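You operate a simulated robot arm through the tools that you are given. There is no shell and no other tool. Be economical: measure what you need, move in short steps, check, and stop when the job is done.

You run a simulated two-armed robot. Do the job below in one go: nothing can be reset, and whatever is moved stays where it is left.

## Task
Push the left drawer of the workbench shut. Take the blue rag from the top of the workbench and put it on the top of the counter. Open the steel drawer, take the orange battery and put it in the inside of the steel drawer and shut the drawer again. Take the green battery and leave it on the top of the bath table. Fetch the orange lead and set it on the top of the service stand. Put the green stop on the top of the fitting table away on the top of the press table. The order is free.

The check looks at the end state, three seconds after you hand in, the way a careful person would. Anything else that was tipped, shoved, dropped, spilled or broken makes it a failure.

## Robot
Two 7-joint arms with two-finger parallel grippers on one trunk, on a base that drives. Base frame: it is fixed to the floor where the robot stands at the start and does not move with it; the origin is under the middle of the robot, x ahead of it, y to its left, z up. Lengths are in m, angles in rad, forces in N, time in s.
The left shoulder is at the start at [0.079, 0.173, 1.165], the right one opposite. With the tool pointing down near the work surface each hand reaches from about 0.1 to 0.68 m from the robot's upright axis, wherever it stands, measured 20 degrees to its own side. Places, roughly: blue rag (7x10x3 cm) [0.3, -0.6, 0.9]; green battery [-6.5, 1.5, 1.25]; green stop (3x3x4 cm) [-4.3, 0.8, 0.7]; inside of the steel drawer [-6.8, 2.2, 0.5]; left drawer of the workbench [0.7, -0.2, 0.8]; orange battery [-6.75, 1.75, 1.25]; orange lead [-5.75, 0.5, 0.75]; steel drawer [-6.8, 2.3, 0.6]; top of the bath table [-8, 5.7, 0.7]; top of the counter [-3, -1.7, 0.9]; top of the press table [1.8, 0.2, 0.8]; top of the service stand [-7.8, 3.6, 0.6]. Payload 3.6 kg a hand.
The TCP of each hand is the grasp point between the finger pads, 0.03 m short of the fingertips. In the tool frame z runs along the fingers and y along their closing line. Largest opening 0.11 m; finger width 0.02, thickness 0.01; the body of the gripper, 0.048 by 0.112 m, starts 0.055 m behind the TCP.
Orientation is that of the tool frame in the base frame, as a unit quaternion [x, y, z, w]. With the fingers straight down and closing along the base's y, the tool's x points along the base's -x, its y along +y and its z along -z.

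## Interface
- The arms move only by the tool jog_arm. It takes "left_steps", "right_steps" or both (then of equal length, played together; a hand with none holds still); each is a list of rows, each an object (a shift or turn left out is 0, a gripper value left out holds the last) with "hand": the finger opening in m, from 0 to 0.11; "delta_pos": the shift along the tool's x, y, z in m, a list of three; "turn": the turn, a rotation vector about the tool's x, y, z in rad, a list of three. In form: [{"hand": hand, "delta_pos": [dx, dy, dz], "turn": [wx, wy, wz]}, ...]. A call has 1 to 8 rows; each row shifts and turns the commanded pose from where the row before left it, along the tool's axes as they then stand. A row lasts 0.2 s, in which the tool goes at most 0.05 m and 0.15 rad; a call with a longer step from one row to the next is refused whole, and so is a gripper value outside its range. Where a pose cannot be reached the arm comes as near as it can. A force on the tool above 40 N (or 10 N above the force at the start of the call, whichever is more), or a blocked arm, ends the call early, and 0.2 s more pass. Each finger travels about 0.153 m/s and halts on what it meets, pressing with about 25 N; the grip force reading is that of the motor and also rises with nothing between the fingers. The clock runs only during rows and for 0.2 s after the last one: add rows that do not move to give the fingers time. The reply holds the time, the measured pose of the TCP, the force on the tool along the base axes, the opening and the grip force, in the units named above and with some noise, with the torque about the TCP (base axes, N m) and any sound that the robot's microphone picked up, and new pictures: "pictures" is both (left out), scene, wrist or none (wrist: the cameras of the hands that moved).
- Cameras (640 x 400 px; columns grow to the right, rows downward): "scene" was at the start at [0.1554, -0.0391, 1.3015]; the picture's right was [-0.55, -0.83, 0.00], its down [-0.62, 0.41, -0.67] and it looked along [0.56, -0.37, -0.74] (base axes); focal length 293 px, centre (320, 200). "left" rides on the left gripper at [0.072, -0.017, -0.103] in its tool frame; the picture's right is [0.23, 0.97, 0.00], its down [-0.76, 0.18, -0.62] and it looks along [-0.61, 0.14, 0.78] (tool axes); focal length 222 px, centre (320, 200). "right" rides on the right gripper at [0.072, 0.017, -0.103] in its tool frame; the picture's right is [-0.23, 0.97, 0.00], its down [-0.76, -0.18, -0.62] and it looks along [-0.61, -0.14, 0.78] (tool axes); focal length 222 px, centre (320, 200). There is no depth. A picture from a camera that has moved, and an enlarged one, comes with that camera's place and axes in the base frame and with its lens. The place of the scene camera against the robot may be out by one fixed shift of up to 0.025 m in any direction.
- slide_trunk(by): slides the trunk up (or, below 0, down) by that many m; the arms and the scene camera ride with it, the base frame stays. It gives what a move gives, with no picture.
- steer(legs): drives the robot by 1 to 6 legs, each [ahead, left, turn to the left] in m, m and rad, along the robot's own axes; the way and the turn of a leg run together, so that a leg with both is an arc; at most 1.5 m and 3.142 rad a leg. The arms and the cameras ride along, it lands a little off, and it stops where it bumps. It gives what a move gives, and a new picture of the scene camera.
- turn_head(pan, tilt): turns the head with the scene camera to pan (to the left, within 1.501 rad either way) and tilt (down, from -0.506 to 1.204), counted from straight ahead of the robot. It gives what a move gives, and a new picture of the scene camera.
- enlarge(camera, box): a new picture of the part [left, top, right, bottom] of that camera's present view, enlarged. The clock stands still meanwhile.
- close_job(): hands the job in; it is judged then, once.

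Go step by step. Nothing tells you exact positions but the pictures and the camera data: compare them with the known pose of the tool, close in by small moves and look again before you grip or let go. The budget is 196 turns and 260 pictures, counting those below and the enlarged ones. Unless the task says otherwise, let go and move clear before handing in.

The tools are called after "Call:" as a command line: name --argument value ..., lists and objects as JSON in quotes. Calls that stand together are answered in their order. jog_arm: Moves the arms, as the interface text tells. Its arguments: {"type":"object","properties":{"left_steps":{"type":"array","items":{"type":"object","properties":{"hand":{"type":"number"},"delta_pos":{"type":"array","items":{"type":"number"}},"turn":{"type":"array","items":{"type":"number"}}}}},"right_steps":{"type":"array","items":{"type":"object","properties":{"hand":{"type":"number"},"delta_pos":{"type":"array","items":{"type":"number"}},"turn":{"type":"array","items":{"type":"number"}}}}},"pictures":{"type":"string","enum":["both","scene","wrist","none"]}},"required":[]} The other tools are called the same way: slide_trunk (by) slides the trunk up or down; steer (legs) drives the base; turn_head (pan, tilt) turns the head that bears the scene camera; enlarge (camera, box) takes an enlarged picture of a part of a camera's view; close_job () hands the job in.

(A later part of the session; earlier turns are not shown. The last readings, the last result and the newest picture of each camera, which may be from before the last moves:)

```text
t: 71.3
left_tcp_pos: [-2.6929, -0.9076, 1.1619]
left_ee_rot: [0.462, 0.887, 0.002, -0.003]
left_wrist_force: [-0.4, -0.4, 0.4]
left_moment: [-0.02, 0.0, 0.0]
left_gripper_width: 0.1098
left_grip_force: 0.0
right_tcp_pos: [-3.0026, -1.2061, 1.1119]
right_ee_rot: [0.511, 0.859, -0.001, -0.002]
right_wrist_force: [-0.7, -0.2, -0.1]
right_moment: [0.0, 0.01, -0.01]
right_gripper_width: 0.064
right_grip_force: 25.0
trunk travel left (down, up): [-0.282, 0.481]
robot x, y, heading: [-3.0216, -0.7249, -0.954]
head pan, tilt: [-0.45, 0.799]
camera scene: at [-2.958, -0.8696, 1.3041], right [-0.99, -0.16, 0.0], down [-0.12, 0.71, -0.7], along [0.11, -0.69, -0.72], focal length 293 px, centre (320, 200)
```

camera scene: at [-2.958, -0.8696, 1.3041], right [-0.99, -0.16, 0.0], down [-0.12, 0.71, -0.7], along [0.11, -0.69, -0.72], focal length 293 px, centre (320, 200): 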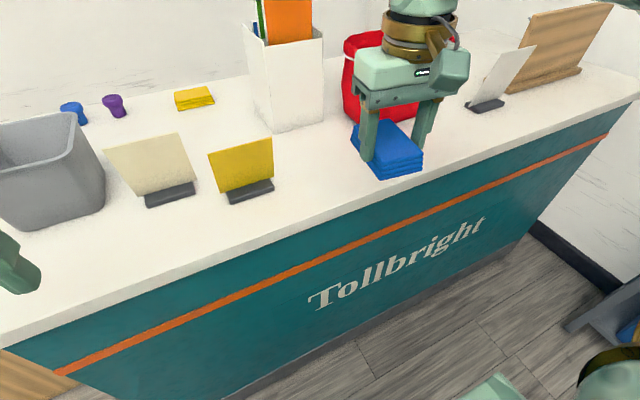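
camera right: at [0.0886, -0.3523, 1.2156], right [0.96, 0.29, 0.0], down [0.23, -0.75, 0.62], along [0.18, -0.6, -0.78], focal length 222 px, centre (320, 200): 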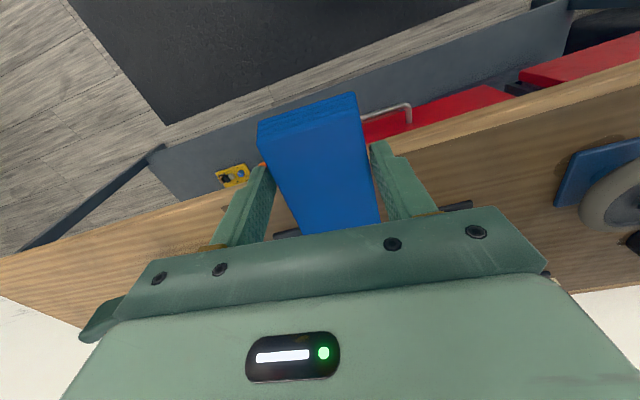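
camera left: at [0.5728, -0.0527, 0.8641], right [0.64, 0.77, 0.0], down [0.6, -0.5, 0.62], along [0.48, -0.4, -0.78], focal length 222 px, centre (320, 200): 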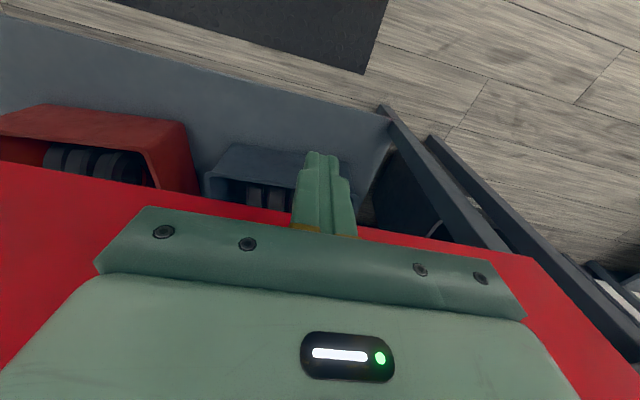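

I'll move the rag 12 cm in over the free strip between the yellow sign and red bucket, then lower.

Call:
jog_arm --right_steps '[{"delta_pos": [-0.04, 0, 0]}, {"delta_pos": [-0.04, 0, 0]}, {"delta_pos": [-0.04, 0, 0]}, {"delta_pos": [0, 0, 0.045]}, {"delta_pos": [0, 0, 0.045]}, {"delta_pos": [0, 0, 0.045]}, {"delta_pos": [0, 0, 0]}]'

```text
t: 72.9
left_tcp_pos: [-2.6943, -0.9068, 1.1618]
left_ee_rot: [0.463, 0.886, 0.001, -0.003]
left_wrist_force: [0.4, 0.0, 0.2]
left_moment: [-0.03, 0.01, -0.01]
left_gripper_width: 0.1099
left_grip_force: 0.0
right_tcp_pos: [-2.9427, -1.3121, 0.9777]
right_ee_rot: [0.511, 0.859, -0.001, -0.002]
right_wrist_force: [-0.2, -0.4, -0.9]
right_moment: [-0.02, -0.04, 0.0]
right_gripper_width: 0.0641
right_grip_force: 25.0
trunk travel left (down, up): [-0.282, 0.481]
robot x, y, heading: [-3.0236, -0.7227, -0.952]
head pan, tilt: [-0.45, 0.799]
camera scene: at [-2.9581, -0.8691, 1.3042], right [-0.99, -0.16, 0.0], down [-0.12, 0.71, -0.7], along [0.11, -0.69, -0.72], focal length 293 px, centre (320, 200)
camera right: at [-2.9625, -1.2391, 1.0793], right [0.96, 0.26, 0.0], down [0.21, -0.75, 0.62], along [0.16, -0.6, -0.78], focal length 222 px, centre (320, 200)
```

scene: 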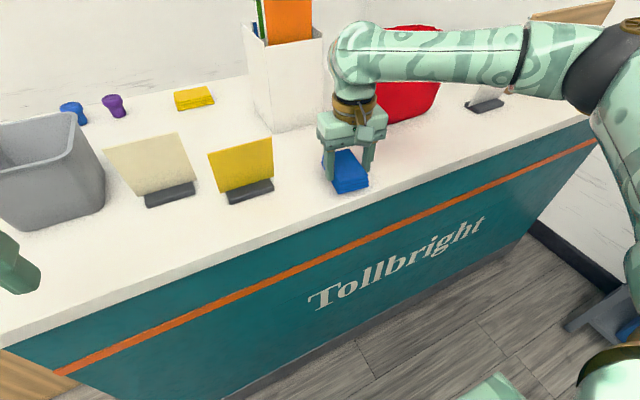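
right: 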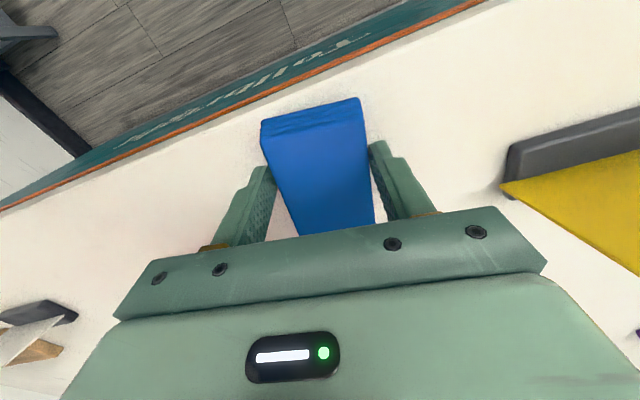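

The spot is clear. I'll lower gently until contact.

Call:
jog_arm --right_steps '[{"delta_pos": [0, 0, 0.015]}, {"delta_pos": [0, 0, 0.01]}, {"delta_pos": [0, 0, 0.008]}, {"delta_pos": [0, 0, 0.006]}, {"delta_pos": [0, 0, 0.006]}]' --pictures "wrist"

```text
t: 73.7
left_tcp_pos: [-2.695, -0.9049, 1.1623]
left_ee_rot: [0.463, 0.886, 0.001, -0.003]
left_wrist_force: [0.0, 0.6, 0.0]
left_moment: [0.03, 0.01, -0.03]
left_gripper_width: 0.1102
left_grip_force: 0.1
right_tcp_pos: [-2.9441, -1.3104, 0.9546]
right_ee_rot: [0.511, 0.86, -0.003, 0.005]
right_wrist_force: [-1.7, 5.3, 18.3]
right_moment: [0.26, 0.47, -0.07]
right_gripper_width: 0.0644
right_grip_force: 25.4
trunk travel left (down, up): [-0.282, 0.481]
robot x, y, heading: [-3.0231, -0.7238, -0.955]
head pan, tilt: [-0.45, 0.799]
stopped in row 3 (right hand): the force on the tool passed its limit at 54 N (the readings are from after the stop); the commanded pose is now the measured one
camera right: at [-2.9642, -1.2386, 1.0561], right [0.96, 0.26, 0.01], down [0.2, -0.75, 0.63], along [0.17, -0.61, -0.78], focal length 222 px, centre (320, 200)
```

right: 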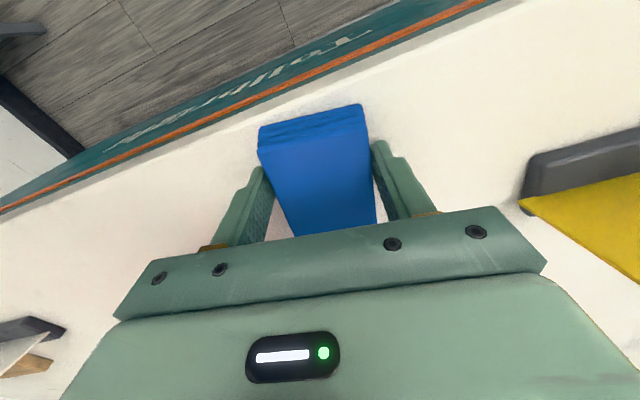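

Contact with the counter top. I'll release slowly and rise.

Call:
jog_arm --right_steps '[{"hand": 0.075}, {"hand": 0.1}, {"hand": 0.11}, {"delta_pos": [0, 0, -0.03]}, {"delta_pos": [0, 0, -0.05]}, {"delta_pos": [0, 0, -0.05]}, {"delta_pos": [0, 0, -0.05]}]'

```text
t: 75.3
left_tcp_pos: [-2.694, -0.9062, 1.1616]
left_ee_rot: [0.463, 0.886, 0.002, -0.003]
left_wrist_force: [-0.1, 0.3, -0.2]
left_moment: [-0.01, -0.01, 0.01]
left_gripper_width: 0.1102
left_grip_force: 0.2
right_tcp_pos: [-2.9429, -1.3094, 1.1321]
right_ee_rot: [0.511, 0.859, -0.001, 0.002]
right_wrist_force: [0.3, 0.0, -0.1]
right_moment: [-0.02, 0.01, -0.03]
right_gripper_width: 0.1103
right_grip_force: 0.1
trunk travel left (down, up): [-0.282, 0.481]
robot x, y, heading: [-3.0216, -0.723, -0.959]
head pan, tilt: [-0.45, 0.799]
camera scene: at [-2.9581, -0.8686, 1.3042], right [-0.99, -0.16, 0.0], down [-0.12, 0.71, -0.7], along [0.11, -0.69, -0.72], focal length 293 px, centre (320, 200)
camera right: at [-2.9629, -1.2379, 1.2341], right [0.96, 0.26, 0.0], down [0.21, -0.75, 0.63], along [0.17, -0.61, -0.78], focal length 222 px, centre (320, 200)
```

scene: 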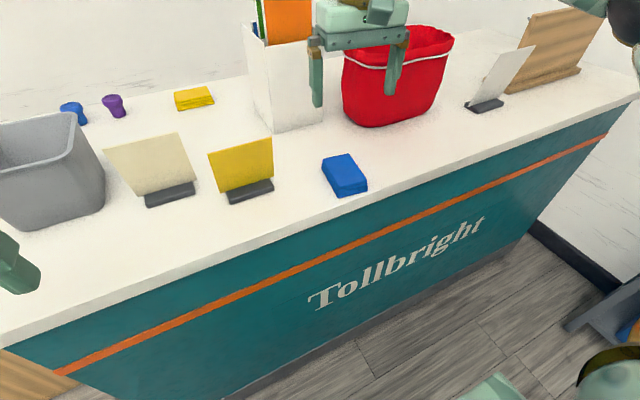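
right: 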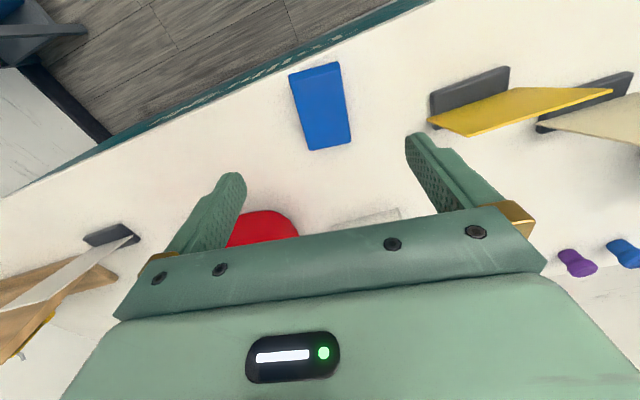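

The rag lies flat on the counter. I'll tuck the right hand in, back off and look toward the next stations.

Call:
jog_arm --right_steps '[{"delta_pos": [0.05, 0, 0], "turn": [0, 0, -0.12]}, {"delta_pos": [0.05, 0, 0]}, {"delta_pos": [0.05, 0, 0]}, {"delta_pos": [0.05, 0, 0]}]' --pictures "none"

Call:
steer --legs '[[-0.45, 0, 0], [0, 0, -2.0]]'

Call:
turn_head --pan -0.8 --tilt 0.35

```text
t: 76.3
left_tcp_pos: [-2.6954, -0.906, 1.1626]
left_ee_rot: [0.462, 0.887, 0.001, -0.002]
left_wrist_force: [-0.2, 0.3, 0.6]
left_moment: [-0.04, -0.02, 0.0]
left_gripper_width: 0.11
left_grip_force: 0.0
right_tcp_pos: [-3.0542, -1.1423, 1.1311]
right_ee_rot: [0.46, 0.888, -0.002, 0.004]
right_wrist_force: [0.6, -0.2, 0.2]
right_moment: [-0.01, -0.03, 0.03]
right_gripper_width: 0.1099
right_grip_force: 0.1
trunk travel left (down, up): [-0.282, 0.481]
robot x, y, heading: [-3.0262, -0.7224, -0.963]
head pan, tilt: [-0.45, 0.799]
```

```text
t: 83.8
left_tcp_pos: [-3.5934, -0.5675, 1.1622]
left_ee_rot: [0.997, 0.075, 0.003, -0.001]
left_wrist_force: [-0.7, 0.9, 0.0]
left_moment: [0.02, 0.03, 0.05]
left_gripper_width: 0.1099
left_grip_force: 0.1
right_tcp_pos: [-3.6476, -0.1375, 1.1308]
right_ee_rot: [0.997, 0.079, -0.004, -0.001]
right_wrist_force: [-1.0, 0.8, 0.2]
right_moment: [0.01, -0.06, 0.01]
right_gripper_width: 0.1103
right_grip_force: 0.2
trunk travel left (down, up): [-0.282, 0.481]
robot x, y, heading: [-3.2858, -0.3495, -2.987]
head pan, tilt: [-0.45, 0.799]
camera scene: at [-3.4435, -0.3371, 1.304], right [0.29, 0.96, 0.0], down [0.69, -0.21, -0.7], along [-0.67, 0.2, -0.72], focal length 293 px, centre (320, 200)
```

scene: 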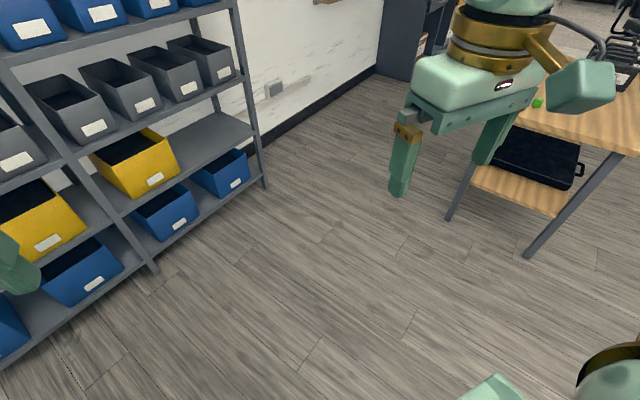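

```text
t: 84.7
left_tcp_pos: [-3.593, -0.5674, 1.1623]
left_ee_rot: [0.997, 0.076, 0.003, 0.001]
left_wrist_force: [0.0, -0.9, 0.2]
left_moment: [0.01, -0.04, 0.0]
left_gripper_width: 0.11
left_grip_force: 0.0
right_tcp_pos: [-3.6468, -0.1389, 1.131]
right_ee_rot: [0.997, 0.079, -0.003, 0.0]
right_wrist_force: [-0.9, 0.5, 0.2]
right_moment: [-0.03, 0.01, -0.03]
right_gripper_width: 0.1101
right_grip_force: 0.2
trunk travel left (down, up): [-0.282, 0.481]
robot x, y, heading: [-3.2793, -0.3517, -2.987]
head pan, tilt: [-0.799, 0.351]
camera scene: at [-3.4408, -0.3048, 1.3436], right [0.6, 0.8, 0.0], down [0.28, -0.21, -0.94], along [-0.75, 0.56, -0.34], focal length 293 px, centre (320, 200)
```

scene: 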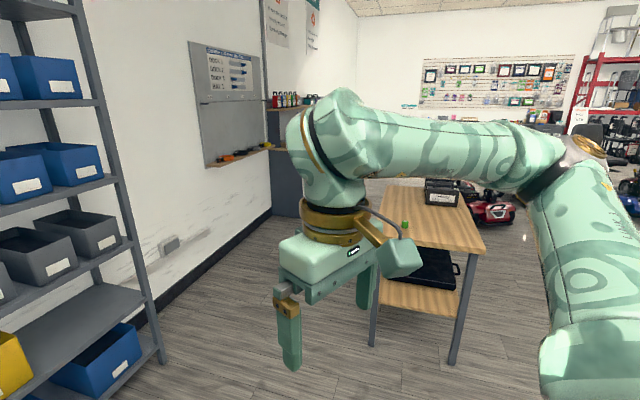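

The fitting table with the green stop is ahead right; the lead should be further on near the wall. I'll drive between shelf and table and look.

Call:
steer --legs '[[0, 0, -0.395], [1.05, 0, 0], [0, 0, -0.687]]'

Call:
turn_head --pan 0.15 --tilt 0.35

```text
t: 92.0
left_tcp_pos: [-4.6741, -0.1404, 1.1648]
left_ee_rot: [0.986, -0.165, 0.0, 0.001]
left_wrist_force: [-0.8, 0.4, -0.3]
left_moment: [0.0, 0.01, 0.01]
left_gripper_width: 0.1099
left_grip_force: 0.2
right_tcp_pos: [-4.5239, 0.2628, 1.1314]
right_ee_rot: [0.987, -0.161, -0.005, 0.0]
right_wrist_force: [0.5, 0.4, 0.9]
right_moment: [0.01, -0.02, -0.03]
right_gripper_width: 0.1098
right_grip_force: 0.0
trunk travel left (down, up): [-0.282, 0.481]
robot x, y, heading: [-4.3053, -0.0989, 2.817]
head pan, tilt: [-0.799, 0.351]
stopped in leg 3: the robot was blocked; the commanded pose is now the measured one
camera scene: at [-4.4189, 0.0231, 1.3438], right [0.9, 0.43, 0.0], down [0.15, -0.31, -0.94], along [-0.41, 0.85, -0.34], focal length 293 px, centre (320, 200)
```

scene: 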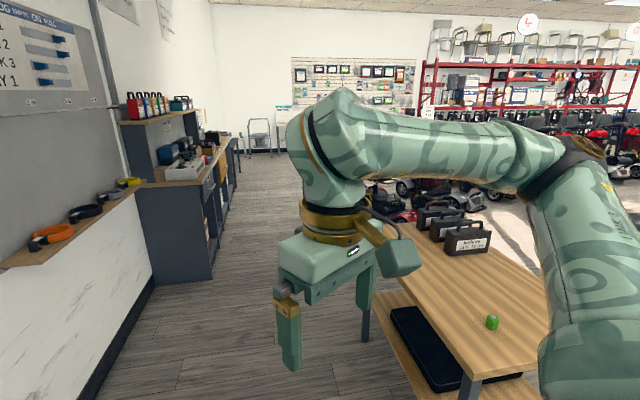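

```text
t: 93.2
left_tcp_pos: [-4.6751, -0.1402, 1.1647]
left_ee_rot: [0.986, -0.165, 0.001, 0.002]
left_wrist_force: [0.4, 0.6, 0.2]
left_moment: [0.02, 0.0, -0.01]
left_gripper_width: 0.1099
left_grip_force: 0.1
right_tcp_pos: [-4.5233, 0.2631, 1.1314]
right_ee_rot: [0.987, -0.161, -0.005, 0.001]
right_wrist_force: [-0.3, -0.4, 0.4]
right_moment: [0.01, 0.02, 0.03]
right_gripper_width: 0.1101
right_grip_force: 0.1
trunk travel left (down, up): [-0.282, 0.481]
robot x, y, heading: [-4.3027, -0.0921, 2.815]
head pan, tilt: [0.15, 0.351]
camera scene: at [-4.4703, -0.0444, 1.3442], right [0.18, 0.98, 0.0], down [0.34, -0.06, -0.94], along [-0.93, 0.16, -0.34], focal length 293 px, centre (320, 200)
```

scene: 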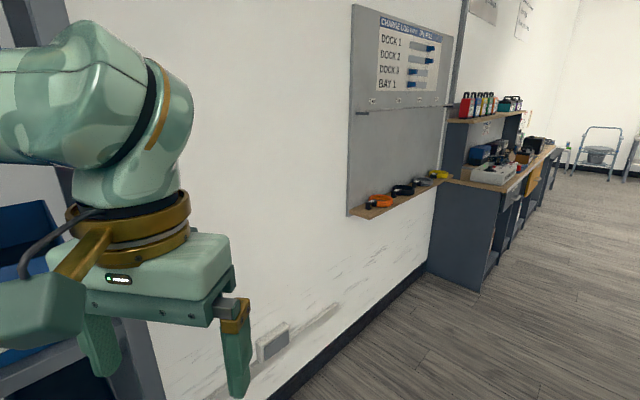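

The turn was blocked, perhaps by the left elbow near the shelf. I'll look to the left.

Call:
turn_head --pan 1.1 --tilt 0.4

```text
t: 94.4
left_tcp_pos: [-4.6747, -0.1407, 1.1638]
left_ee_rot: [0.986, -0.165, 0.001, 0.003]
left_wrist_force: [0.0, -0.6, -0.4]
left_moment: [0.0, -0.03, -0.02]
left_gripper_width: 0.1101
left_grip_force: 0.1
right_tcp_pos: [-4.5238, 0.264, 1.1301]
right_ee_rot: [0.987, -0.16, -0.005, 0.002]
right_wrist_force: [0.6, -0.3, -0.9]
right_moment: [-0.03, 0.0, 0.0]
right_gripper_width: 0.1103
right_grip_force: 0.0
trunk travel left (down, up): [-0.282, 0.481]
robot x, y, heading: [-4.3056, -0.0953, 2.814]
head pan, tilt: [1.1, 0.4]
camera scene: at [-4.445, -0.1254, 1.3398], right [-0.7, 0.72, 0.0], down [0.28, 0.27, -0.92], along [-0.66, -0.64, -0.39], focal length 293 px, centre (320, 200)
```

scene: 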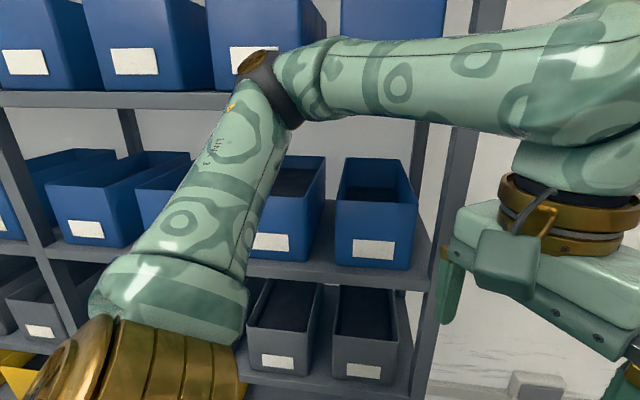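

The left elbow is against the shelf edge. I'll slide away to the right and then turn.

Call:
steer --legs '[[0, -0.2, 0]]'

Call:
turn_head --pan 1.45 --tilt 0.3

```text
t: 96.0
left_tcp_pos: [-4.6142, 0.0484, 1.1631]
left_ee_rot: [0.986, -0.165, 0.003, 0.001]
left_wrist_force: [0.0, 0.7, -0.1]
left_moment: [-0.04, 0.04, -0.01]
left_gripper_width: 0.11
left_grip_force: 0.1
right_tcp_pos: [-4.4626, 0.4495, 1.1309]
right_ee_rot: [0.987, -0.162, -0.004, 0.0]
right_wrist_force: [-0.1, 0.3, 0.8]
right_moment: [-0.03, -0.01, 0.02]
right_gripper_width: 0.1099
right_grip_force: 0.0
trunk travel left (down, up): [-0.282, 0.481]
robot x, y, heading: [-4.2403, 0.0927, 2.816]
head pan, tilt: [1.1, 0.4]
camera scene: at [-4.3851, 0.0619, 1.3393], right [-0.7, 0.72, 0.0], down [0.28, 0.27, -0.92], along [-0.66, -0.64, -0.39], focal length 293 px, centre (320, 200)
```

scene: 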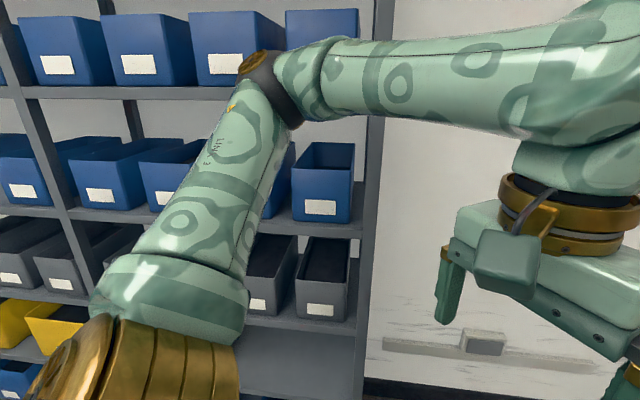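

```text
t: 96.8
left_tcp_pos: [-4.6148, 0.0466, 1.1617]
left_ee_rot: [0.986, -0.165, 0.002, 0.0]
left_wrist_force: [-0.3, 0.1, -0.3]
left_moment: [-0.01, 0.02, -0.01]
left_gripper_width: 0.1099
left_grip_force: 0.0
right_tcp_pos: [-4.4643, 0.4492, 1.1314]
right_ee_rot: [0.987, -0.162, -0.002, -0.001]
right_wrist_force: [-0.1, 0.2, 0.1]
right_moment: [0.03, 0.0, -0.03]
right_gripper_width: 0.1099
right_grip_force: 0.1
trunk travel left (down, up): [-0.282, 0.481]
robot x, y, heading: [-4.2387, 0.0919, 2.818]
head pan, tilt: [1.45, 0.3]
camera scene: at [-4.3597, 0.0411, 1.3484], right [-0.9, 0.43, 0.0], down [0.13, 0.27, -0.96], along [-0.41, -0.86, -0.3], focal length 293 px, centre (320, 200)
```

scene: 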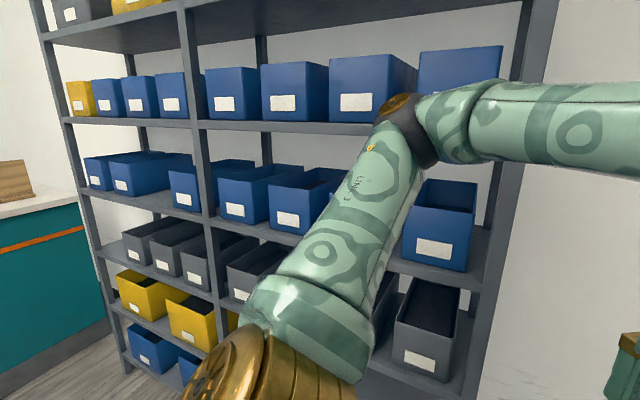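

Clear now, bins undisturbed. The orange lead is on the ledge below the whiteboard; I'll drive along the wall and face it with the right hand in mind.

Call:
steer --legs '[[0, 0, -0.604], [0.4, 0, 0], [0.7, 0.35, 0]]'

Call:
turn_head --pan 1.2 --tilt 0.6

```text
t: 104.8
left_tcp_pos: [-5.515, 0.9289, 1.1619]
left_ee_rot: [0.893, -0.451, 0.003, 0.002]
left_wrist_force: [0.2, 0.1, -0.5]
left_moment: [0.0, -0.03, 0.03]
left_gripper_width: 0.11
left_grip_force: 0.1
right_tcp_pos: [-5.1597, 1.1761, 1.1311]
right_ee_rot: [0.895, -0.447, -0.003, -0.001]
right_wrist_force: [-0.5, 0.1, 0.1]
right_moment: [-0.01, -0.02, 0.01]
right_gripper_width: 0.1102
right_grip_force: 0.1
trunk travel left (down, up): [-0.282, 0.481]
robot x, y, heading: [-5.1824, 0.7559, 2.212]
head pan, tilt: [1.45, 0.3]
camera scene: at [-5.3098, 0.7831, 1.3484], right [-0.5, 0.87, 0.0], down [0.26, 0.15, -0.96], along [-0.83, -0.47, -0.3], focal length 293 px, centre (320, 200)
```

scene: 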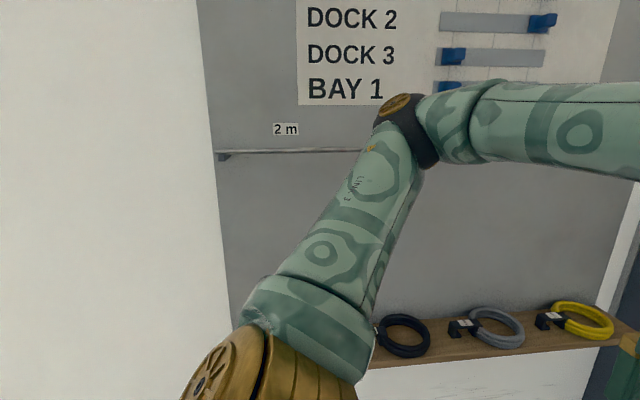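

```text
t: 105.6
left_tcp_pos: [-5.5147, 0.9297, 1.1625]
left_ee_rot: [0.892, -0.451, 0.002, 0.001]
left_wrist_force: [0.8, 0.2, -0.4]
left_moment: [0.03, 0.0, -0.04]
left_gripper_width: 0.1103
left_grip_force: 0.1
right_tcp_pos: [-5.1613, 1.1753, 1.1293]
right_ee_rot: [0.895, -0.447, -0.003, -0.002]
right_wrist_force: [0.2, -0.4, 0.1]
right_moment: [0.0, 0.0, 0.0]
right_gripper_width: 0.11
right_grip_force: 0.1
trunk travel left (down, up): [-0.282, 0.481]
robot x, y, heading: [-5.1772, 0.7554, 2.211]
head pan, tilt: [1.201, 0.6]
camera scene: at [-5.3134, 0.8056, 1.321], right [-0.27, 0.96, 0.0], down [0.54, 0.15, -0.83], along [-0.8, -0.22, -0.56], focal length 293 px, centre (320, 200)
```

scene: 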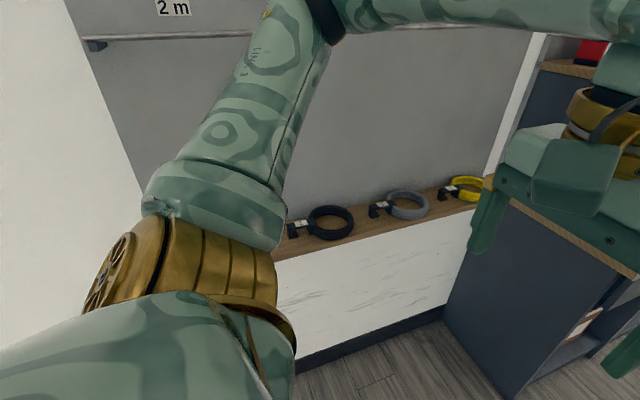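

The leads lie in a row on the ledge; the orange one is hidden behind my arm, further left. I'll turn to face the ledge.

Call:
steer --legs '[[0, 0, 1.571]]'

Call:
turn_head --pan -0.15 --tilt 0.75

```text
t: 109.9
left_tcp_pos: [-5.3459, 0.4154, 1.1615]
left_ee_rot: [0.946, 0.325, 0.002, -0.001]
left_wrist_force: [-0.3, -0.4, 0.6]
left_moment: [-0.02, -0.01, 0.0]
left_gripper_width: 0.1102
left_grip_force: 0.1
right_tcp_pos: [-5.6008, 0.7616, 1.1306]
right_ee_rot: [0.944, 0.329, -0.003, 0.001]
right_wrist_force: [-0.4, 0.8, 0.2]
right_moment: [0.01, -0.01, 0.02]
right_gripper_width: 0.1098
right_grip_force: 0.2
trunk travel left (down, up): [-0.282, 0.481]
robot x, y, heading: [-5.1811, 0.7544, -2.478]
head pan, tilt: [1.201, 0.6]
camera scene: at [-5.2189, 0.6213, 1.3209], right [-0.96, -0.29, 0.0], down [-0.16, 0.54, -0.82], along [0.24, -0.79, -0.57], focal length 293 px, centre (320, 200)
```

scene: 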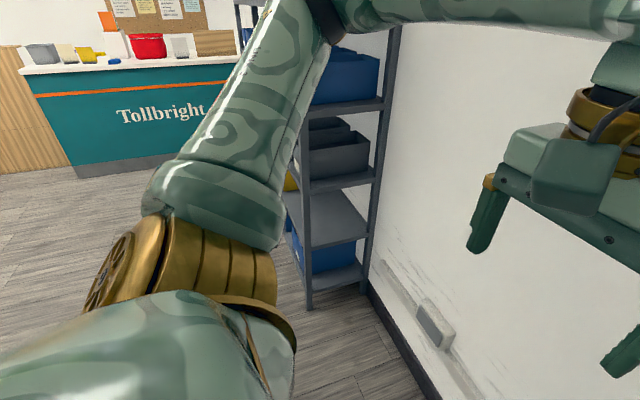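

```text
t: 111.4
left_tcp_pos: [-5.3447, 0.4155, 1.1622]
left_ee_rot: [0.946, 0.325, 0.002, -0.002]
left_wrist_force: [0.0, -0.4, 0.1]
left_moment: [0.01, 0.01, 0.03]
left_gripper_width: 0.1099
left_grip_force: 0.1
right_tcp_pos: [-5.6008, 0.7633, 1.1321]
right_ee_rot: [0.945, 0.328, -0.003, 0.001]
right_wrist_force: [0.3, -0.1, -0.1]
right_moment: [0.02, 0.0, -0.01]
right_gripper_width: 0.1101
right_grip_force: 0.0
trunk travel left (down, up): [-0.282, 0.481]
robot x, y, heading: [-5.1789, 0.7514, -2.474]
head pan, tilt: [-0.15, 0.75]
camera scene: at [-5.3168, 0.665, 1.3081], right [-0.49, 0.87, 0.0], down [0.59, 0.34, -0.73], along [-0.64, -0.36, -0.68], focal length 293 px, centre (320, 200)
```

scene: 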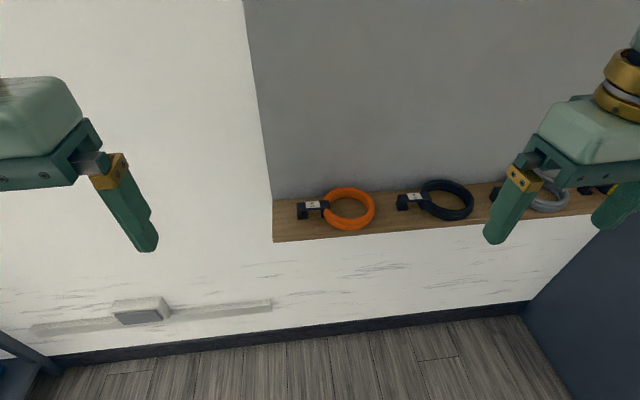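

The orange lead is a coil about 12 cm across with a dark plug on its left. I'll drive 0.13 m closer and bring the right hand above the coil's right side.

Call:
steer --legs '[[0.13, 0, 0]]'

Call:
jog_arm --right_steps '[{"delta_pos": [-0.04, 0.02, 0.04], "hand": 0.07}, {"delta_pos": [-0.04, 0.02, 0.02]}, {"delta_pos": [-0.04, 0.015, 0.02]}, {"delta_pos": [-0.04, 0.015, 0.02]}, {"delta_pos": [-0.03, 0, 0.03]}, {"delta_pos": [0, 0, 0.04]}, {"delta_pos": [0, 0, 0]}]'

```text
t: 112.6
left_tcp_pos: [-5.4482, 0.3343, 1.1614]
left_ee_rot: [0.946, 0.324, 0.004, 0.0]
left_wrist_force: [0.3, -0.9, -0.2]
left_moment: [0.04, -0.04, -0.01]
left_gripper_width: 0.1099
left_grip_force: 0.1
right_tcp_pos: [-5.7036, 0.6826, 1.1295]
right_ee_rot: [0.945, 0.327, -0.002, 0.0]
right_wrist_force: [-0.2, 0.7, -0.1]
right_moment: [0.06, 0.02, -0.01]
right_gripper_width: 0.1098
right_grip_force: 0.1
trunk travel left (down, up): [-0.282, 0.481]
robot x, y, heading: [-5.2805, 0.6733, -2.482]
head pan, tilt: [-0.15, 0.75]
camera scene: at [-5.4207, 0.5839, 1.3078], right [-0.49, 0.87, 0.0], down [0.59, 0.34, -0.73], along [-0.64, -0.36, -0.68], focal length 293 px, centre (320, 200)
```

scene: 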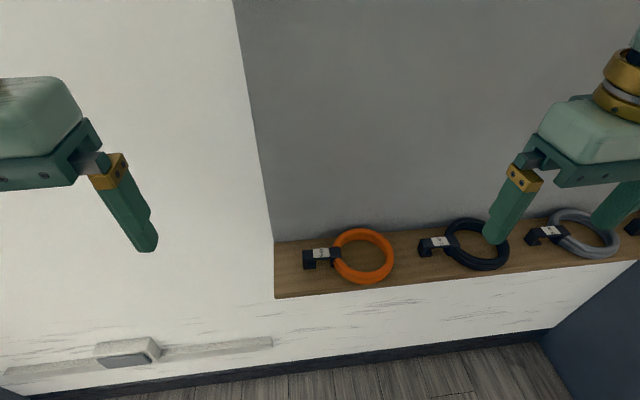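

```text
refused: row 1 steps farther than a row can; nothing moved
```

I'll redo the arm move with shorter steps.

Call:
jog_arm --right_steps '[{"delta_pos": [-0.04, 0.005, 0.02], "hand": 0.07}, {"delta_pos": [-0.04, 0.005, 0.02]}, {"delta_pos": [-0.04, 0.005, 0.02]}, {"delta_pos": [-0.04, 0.005, 0.02]}, {"delta_pos": [-0.03, 0.005, 0.03]}, {"delta_pos": [-0.025, 0.005, 0.035]}, {"delta_pos": [0, 0, 0.035]}, {"delta_pos": [0, 0, 0]}]'

```text
t: 113.8
left_tcp_pos: [-5.449, 0.3377, 1.1619]
left_ee_rot: [0.946, 0.323, 0.003, 0.0]
left_wrist_force: [-1.2, -1.6, -1.0]
left_moment: [0.12, -0.13, 0.02]
left_gripper_width: 0.1103
left_grip_force: 0.1
right_tcp_pos: [-5.8337, 0.5523, 1.0331]
right_ee_rot: [0.945, 0.327, -0.001, 0.005]
right_wrist_force: [32.2, 29.4, 15.0]
right_moment: [-1.92, 2.81, -0.93]
right_gripper_width: 0.0701
right_grip_force: 0.0
trunk travel left (down, up): [-0.282, 0.481]
robot x, y, heading: [-5.2798, 0.6765, -2.484]
head pan, tilt: [-0.15, 0.75]
stopped in row 6 (right hand): the force on the tool passed its limit at 94 N (the readings are from after the stop); the commanded pose is now the measured one
camera scene: at [-5.4188, 0.5867, 1.3084], right [-0.49, 0.87, 0.0], down [0.6, 0.33, -0.73], along [-0.64, -0.36, -0.68], focal length 293 px, centre (320, 200)
camera right: at [-5.7661, 0.5838, 1.1349], right [0.42, -0.91, 0.01], down [-0.71, -0.32, 0.63], along [-0.56, -0.27, -0.78], focal length 222 px, centre (320, 200)
```

scene: 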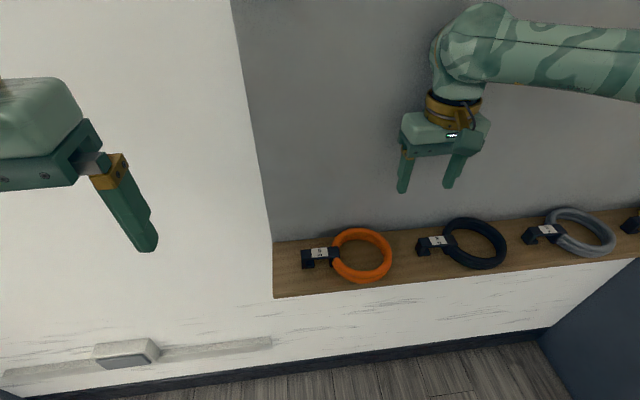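
right: 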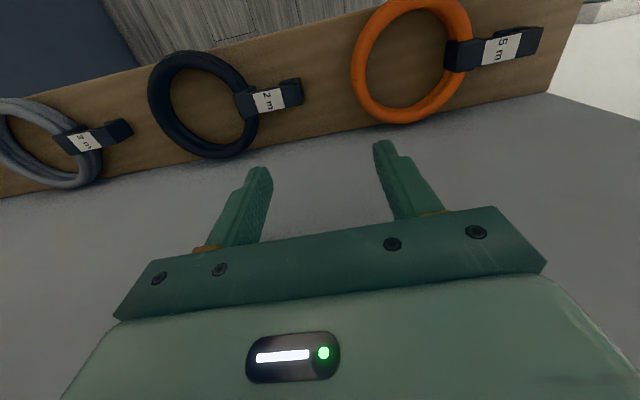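

The wrist touched the whiteboard, so the ledge is nearer and higher than I reckoned (coil near [-5.756, 0.495, 0.89]). I'll back off at once and re-view.

Call:
jog_arm --right_steps '[{"delta_pos": [0.03, 0, 0]}, {"delta_pos": [0.03, 0, 0]}, {"delta_pos": [0.0, 0.04, 0]}, {"delta_pos": [0, 0, 0]}]'

```text
t: 114.8
left_tcp_pos: [-5.4491, 0.337, 1.1631]
left_ee_rot: [0.947, 0.322, 0.003, 0.0]
left_wrist_force: [0.3, -0.3, -0.4]
left_moment: [-0.03, 0.0, 0.0]
left_gripper_width: 0.11
left_grip_force: 0.0
right_tcp_pos: [-5.7628, 0.5573, 1.0328]
right_ee_rot: [0.946, 0.325, -0.002, 0.004]
right_wrist_force: [-0.3, 0.8, -0.8]
right_moment: [-0.01, 0.0, 0.01]
right_gripper_width: 0.07
right_grip_force: 0.1
trunk travel left (down, up): [-0.282, 0.481]
robot x, y, heading: [-5.2823, 0.6752, -2.483]
head pan, tilt: [-0.15, 0.75]
camera scene: at [-5.4202, 0.5869, 1.3081], right [-0.49, 0.87, 0.0], down [0.6, 0.33, -0.73], along [-0.64, -0.36, -0.68], focal length 293 px, centre (320, 200)
camera right: at [-5.6951, 0.5887, 1.1351], right [0.42, -0.91, 0.01], down [-0.71, -0.32, 0.63], along [-0.57, -0.27, -0.78], focal length 222 px, centre (320, 200)
```

scene: 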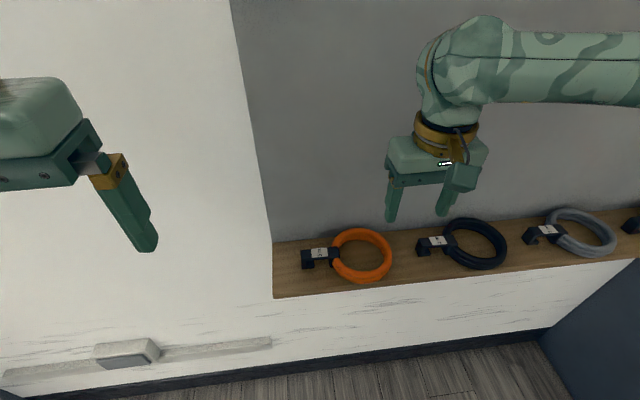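
right: 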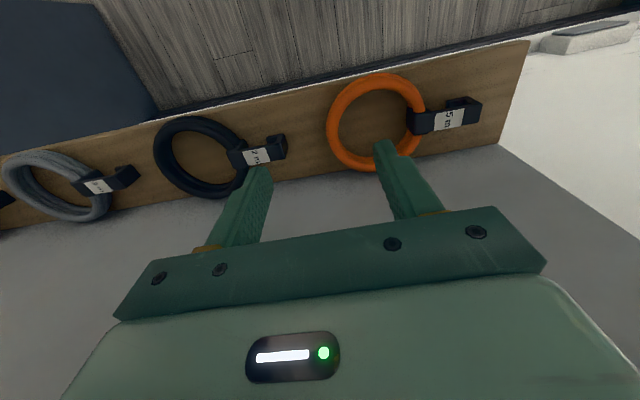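

Two wrist views put the coil centre at about [-5.753, 0.482, 0.865]. I'll align over its right-hand band with a narrower opening and descend part way.

Call:
jog_arm --right_steps '[{"delta_pos": [-0.028, 0.015, 0], "hand": 0.05}, {"delta_pos": [0, 0, 0.035]}, {"delta_pos": [0, 0, 0.035]}, {"delta_pos": [0, 0, 0.02]}, {"delta_pos": [0, 0, 0]}]'

```text
t: 116.0
left_tcp_pos: [-5.4493, 0.3346, 1.1613]
left_ee_rot: [0.947, 0.322, 0.003, -0.002]
left_wrist_force: [0.8, -0.7, -0.2]
left_moment: [0.0, -0.01, 0.03]
left_gripper_width: 0.1101
left_grip_force: 0.0
right_tcp_pos: [-5.7755, 0.5272, 0.9409]
right_ee_rot: [0.945, 0.326, -0.002, 0.003]
right_wrist_force: [-0.1, 0.0, 0.0]
right_moment: [-0.02, 0.0, 0.02]
right_gripper_width: 0.0502
right_grip_force: 0.1
trunk travel left (down, up): [-0.282, 0.481]
robot x, y, heading: [-5.2844, 0.6757, -2.48]
head pan, tilt: [-0.15, 0.75]
camera scene: at [-5.4198, 0.5852, 1.3081], right [-0.49, 0.87, 0.0], down [0.6, 0.33, -0.73], along [-0.64, -0.36, -0.68], focal length 293 px, centre (320, 200)
camera right: at [-5.7084, 0.5589, 1.044], right [0.42, -0.91, 0.01], down [-0.71, -0.33, 0.63], along [-0.57, -0.27, -0.78], focal length 222 px, centre (320, 200)
```

scene: 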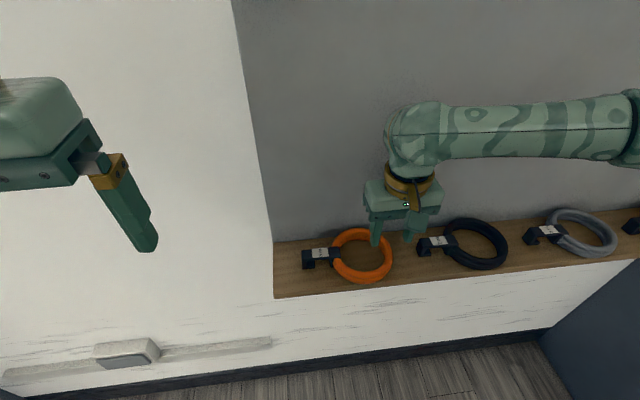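
right: 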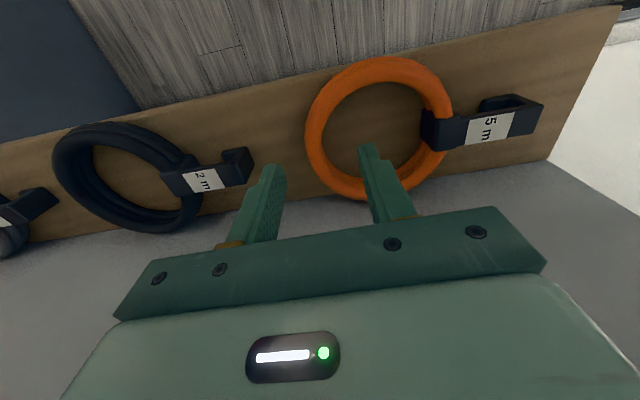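

The fingers straddle the right band of the orange coil. I'll descend carefully.

Call:
jog_arm --right_steps '[{"delta_pos": [0, -0.004, 0.02]}, {"delta_pos": [0, 0, 0.015]}, {"delta_pos": [0, 0, 0.01]}, {"delta_pos": [0, 0, 0]}]' --pictures "wrist"

```text
t: 117.0
left_tcp_pos: [-5.4483, 0.3355, 1.161]
left_ee_rot: [0.947, 0.322, 0.003, -0.001]
left_wrist_force: [0.7, -0.6, 0.1]
left_moment: [0.0, -0.02, 0.03]
left_gripper_width: 0.1099
left_grip_force: 0.1
right_tcp_pos: [-5.7791, 0.5288, 0.8964]
right_ee_rot: [0.945, 0.326, -0.001, 0.004]
right_wrist_force: [0.3, 0.2, 1.0]
right_moment: [-0.01, 0.02, 0.0]
right_gripper_width: 0.0501
right_grip_force: 0.1
trunk travel left (down, up): [-0.282, 0.481]
robot x, y, heading: [-5.2822, 0.6761, -2.477]
head pan, tilt: [-0.15, 0.75]
camera right: at [-5.7115, 0.5612, 0.9989], right [0.42, -0.91, 0.01], down [-0.71, -0.33, 0.63], along [-0.57, -0.27, -0.78], focal length 222 px, centre (320, 200)
```

right: 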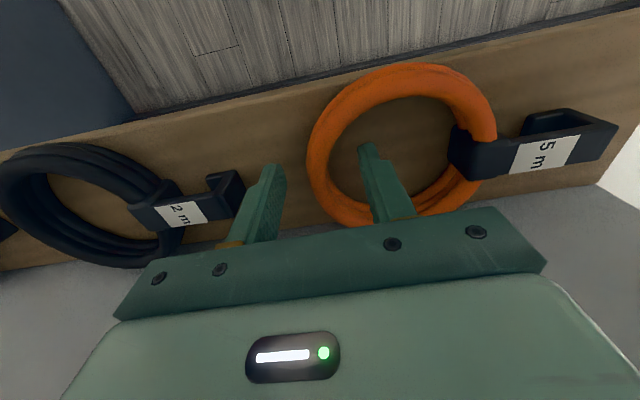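

The band is between the fingers. A little lower, then close.

Call:
jog_arm --right_steps '[{"delta_pos": [0, 0, 0.008]}, {"hand": 0.005}, {"hand": 0.005}, {"hand": 0.005}, {"hand": 0.005}]' --pictures "wrist"

```text
t: 118.2
left_tcp_pos: [-5.4506, 0.3346, 1.1612]
left_ee_rot: [0.947, 0.322, 0.004, -0.001]
left_wrist_force: [0.3, 0.5, -0.6]
left_moment: [0.03, 0.02, -0.01]
left_gripper_width: 0.11
left_grip_force: 0.0
right_tcp_pos: [-5.7792, 0.5303, 0.8879]
right_ee_rot: [0.945, 0.326, -0.001, 0.003]
right_wrist_force: [-1.2, -0.8, 1.9]
right_moment: [-0.3, -0.18, -0.21]
right_gripper_width: 0.0126
right_grip_force: 25.3
trunk travel left (down, up): [-0.282, 0.481]
robot x, y, heading: [-5.2808, 0.6748, -2.477]
head pan, tilt: [-0.15, 0.75]
camera right: at [-5.7122, 0.5613, 0.9901], right [0.42, -0.91, 0.01], down [-0.71, -0.33, 0.63], along [-0.57, -0.27, -0.78], focal length 222 px, centre (320, 200)
```

right: 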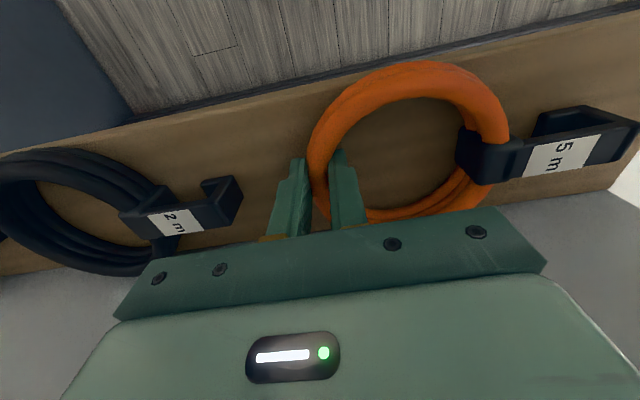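

Gripped. I'll lift slowly and then draw back from the board.

Call:
jog_arm --right_steps '[{"delta_pos": [0, 0, -0.03]}, {"delta_pos": [0, 0, -0.04]}, {"delta_pos": [0, 0, -0.04]}, {"delta_pos": [0.03, 0, -0.02]}, {"delta_pos": [0.04, 0, 0]}, {"delta_pos": [0.04, 0, 0]}, {"delta_pos": [0.04, 0, 0]}]'

```text
t: 119.8
left_tcp_pos: [-5.449, 0.3354, 1.1617]
left_ee_rot: [0.947, 0.322, 0.002, -0.001]
left_wrist_force: [0.1, -0.3, -0.8]
left_moment: [-0.01, 0.03, 0.01]
left_gripper_width: 0.11
left_grip_force: 0.1
right_tcp_pos: [-5.6604, 0.6222, 1.0172]
right_ee_rot: [0.945, 0.326, -0.002, 0.003]
right_wrist_force: [-0.2, 0.6, -2.4]
right_moment: [0.17, 0.12, -0.02]
right_gripper_width: 0.0129
right_grip_force: 25.1
trunk travel left (down, up): [-0.282, 0.481]
robot x, y, heading: [-5.2824, 0.6728, -2.482]
head pan, tilt: [-0.15, 0.75]
camera scene: at [-5.4195, 0.5858, 1.3081], right [-0.49, 0.87, 0.0], down [0.6, 0.33, -0.73], along [-0.64, -0.36, -0.68], focal length 293 px, centre (320, 200)
camera right: at [-5.5929, 0.6535, 1.1189], right [0.42, -0.91, 0.01], down [-0.71, -0.32, 0.63], along [-0.57, -0.27, -0.78], focal length 222 px, centre (320, 200)
```

scene: 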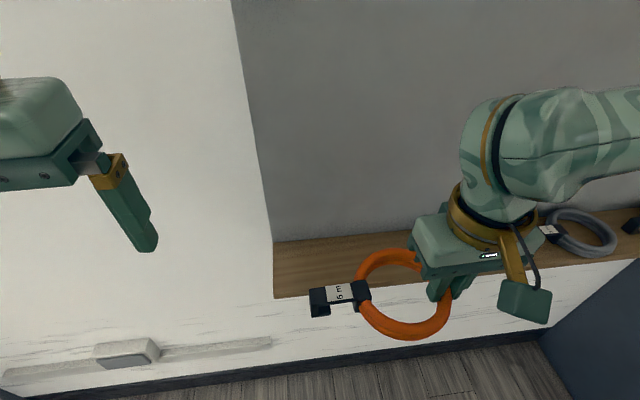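
right: 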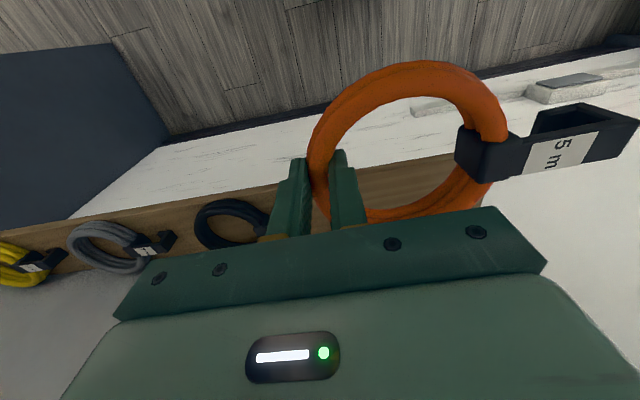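

The lead is held securely. I'll raise it, back off and slide right along the wall toward the batteries.

Call:
jog_arm --right_steps '[{"delta_pos": [0.02, 0, -0.04]}, {"delta_pos": [0, 0, -0.045]}, {"delta_pos": [0, 0, -0.045]}]' --pictures "none"

Call:
steer --legs '[[-0.32, 0, 0], [0, -0.8, 0]]'

Call:
turn_head --pan -0.6 --tilt 0.25

```text
t: 120.7
left_tcp_pos: [-5.4488, 0.3355, 1.1618]
left_ee_rot: [0.947, 0.322, 0.002, 0.0]
left_wrist_force: [-0.2, -0.5, -0.2]
left_moment: [-0.03, 0.0, 0.03]
left_gripper_width: 0.1102
left_grip_force: 0.1
right_tcp_pos: [-5.6429, 0.6363, 1.1466]
right_ee_rot: [0.945, 0.326, -0.002, 0.002]
right_wrist_force: [0.9, 1.5, -3.0]
right_moment: [0.19, 0.11, 0.0]
right_gripper_width: 0.0129
right_grip_force: 24.8
trunk travel left (down, up): [-0.282, 0.481]
robot x, y, heading: [-5.2834, 0.6756, -2.483]
head pan, tilt: [-0.15, 0.75]
```

```text
t: 126.7
left_tcp_pos: [-5.6859, 1.1702, 1.1627]
left_ee_rot: [0.945, 0.326, 0.003, 0.0]
left_wrist_force: [-0.4, 0.2, 0.2]
left_moment: [0.0, 0.01, 0.0]
left_gripper_width: 0.1101
left_grip_force: 0.0
right_tcp_pos: [-5.8814, 1.4677, 1.1445]
right_ee_rot: [0.944, 0.329, -0.002, 0.004]
right_wrist_force: [-0.3, -0.1, -3.5]
right_moment: [0.18, 0.12, -0.01]
right_gripper_width: 0.0129
right_grip_force: 24.9
trunk travel left (down, up): [-0.282, 0.481]
robot x, y, heading: [-5.5194, 1.5101, -2.474]
head pan, tilt: [-0.15, 0.75]
camera scene: at [-5.6582, 1.4207, 1.308], right [-0.49, 0.87, 0.0], down [0.59, 0.34, -0.73], along [-0.64, -0.36, -0.68], focal length 293 px, centre (320, 200)
```

scene: 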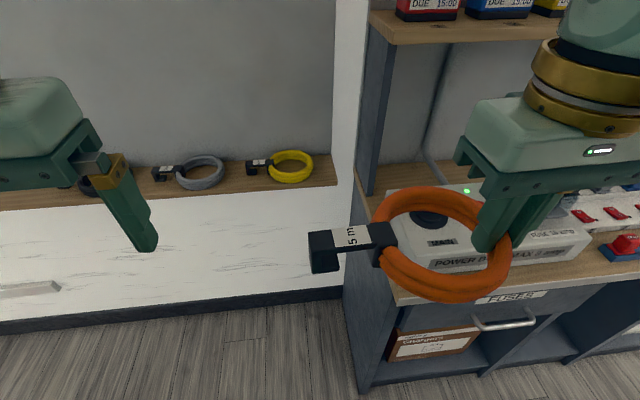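

```text
t: 127.7
left_tcp_pos: [-5.6868, 1.1709, 1.1609]
left_ee_rot: [0.946, 0.325, 0.003, -0.002]
left_wrist_force: [-0.1, 0.4, 0.0]
left_moment: [0.01, -0.01, 0.01]
left_gripper_width: 0.1099
left_grip_force: 0.0
right_tcp_pos: [-5.8811, 1.467, 1.1442]
right_ee_rot: [0.944, 0.329, -0.002, 0.003]
right_wrist_force: [-0.2, 0.5, -4.0]
right_moment: [0.2, 0.06, -0.02]
right_gripper_width: 0.0128
right_grip_force: 25.0
trunk travel left (down, up): [-0.282, 0.481]
robot x, y, heading: [-5.5188, 1.5072, -2.474]
head pan, tilt: [-0.6, 0.25]
camera scene: at [-5.6791, 1.455, 1.353], right [-0.07, 1.0, 0.0], down [0.25, 0.02, -0.97], along [-0.97, -0.06, -0.25], focal length 293 px, centre (320, 200)
```

scene: 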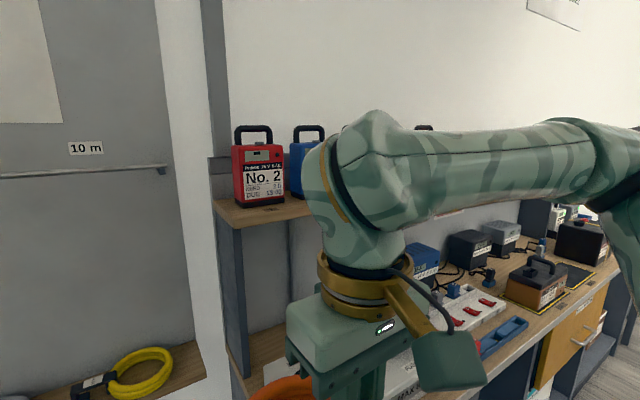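

Large batteries with handles stand on the upper shelf. I'll slide further right and look at them square on.

Call:
steer --legs '[[0, -0.72, 0]]'

Call:
turn_head --pan 0 --tilt 0.2

```text
t: 131.6
left_tcp_pos: [-6.1359, 1.7459, 1.1619]
left_ee_rot: [0.947, 0.32, 0.004, -0.001]
left_wrist_force: [-0.4, -1.0, -0.4]
left_moment: [-0.03, -0.05, 0.01]
left_gripper_width: 0.1102
left_grip_force: 0.0
right_tcp_pos: [-6.3301, 2.0459, 1.1447]
right_ee_rot: [0.946, 0.324, -0.002, 0.004]
right_wrist_force: [0.7, 0.0, -3.4]
right_moment: [0.13, 0.12, 0.01]
right_gripper_width: 0.0125
right_grip_force: 25.2
trunk travel left (down, up): [-0.282, 0.481]
robot x, y, heading: [-5.9705, 2.0837, -2.487]
head pan, tilt: [-0.6, 0.25]
camera scene: at [-6.1271, 2.0309, 1.3531], right [-0.06, 1.0, 0.0], down [0.25, 0.01, -0.97], along [-0.97, -0.06, -0.25], focal length 293 px, centre (320, 200)
```

scene: 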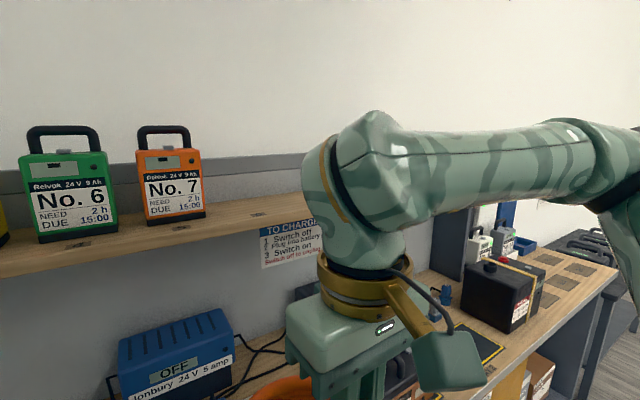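

```text
t: 132.6
left_tcp_pos: [-6.1368, 1.747, 1.1625]
left_ee_rot: [0.947, 0.32, 0.003, -0.001]
left_wrist_force: [0.3, 0.7, 0.4]
left_moment: [0.0, 0.02, 0.01]
left_gripper_width: 0.1101
left_grip_force: 0.2
right_tcp_pos: [-6.3293, 2.0461, 1.1445]
right_ee_rot: [0.946, 0.324, -0.002, 0.003]
right_wrist_force: [0.0, 0.4, -3.5]
right_moment: [0.15, 0.09, -0.01]
right_gripper_width: 0.0128
right_grip_force: 24.9
trunk travel left (down, up): [-0.282, 0.481]
robot x, y, heading: [-5.9661, 2.0849, -2.484]
head pan, tilt: [0.0, 0.201]
camera scene: at [-6.1073, 1.9789, 1.3576], right [-0.61, 0.79, 0.0], down [0.16, 0.12, -0.98], along [-0.78, -0.6, -0.2], focal length 293 px, centre (320, 200)
```

scene: 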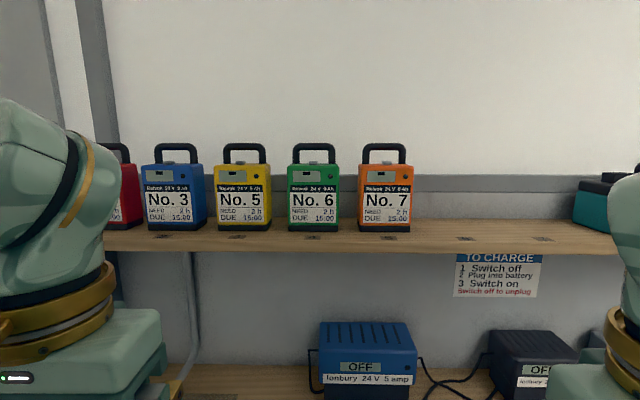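

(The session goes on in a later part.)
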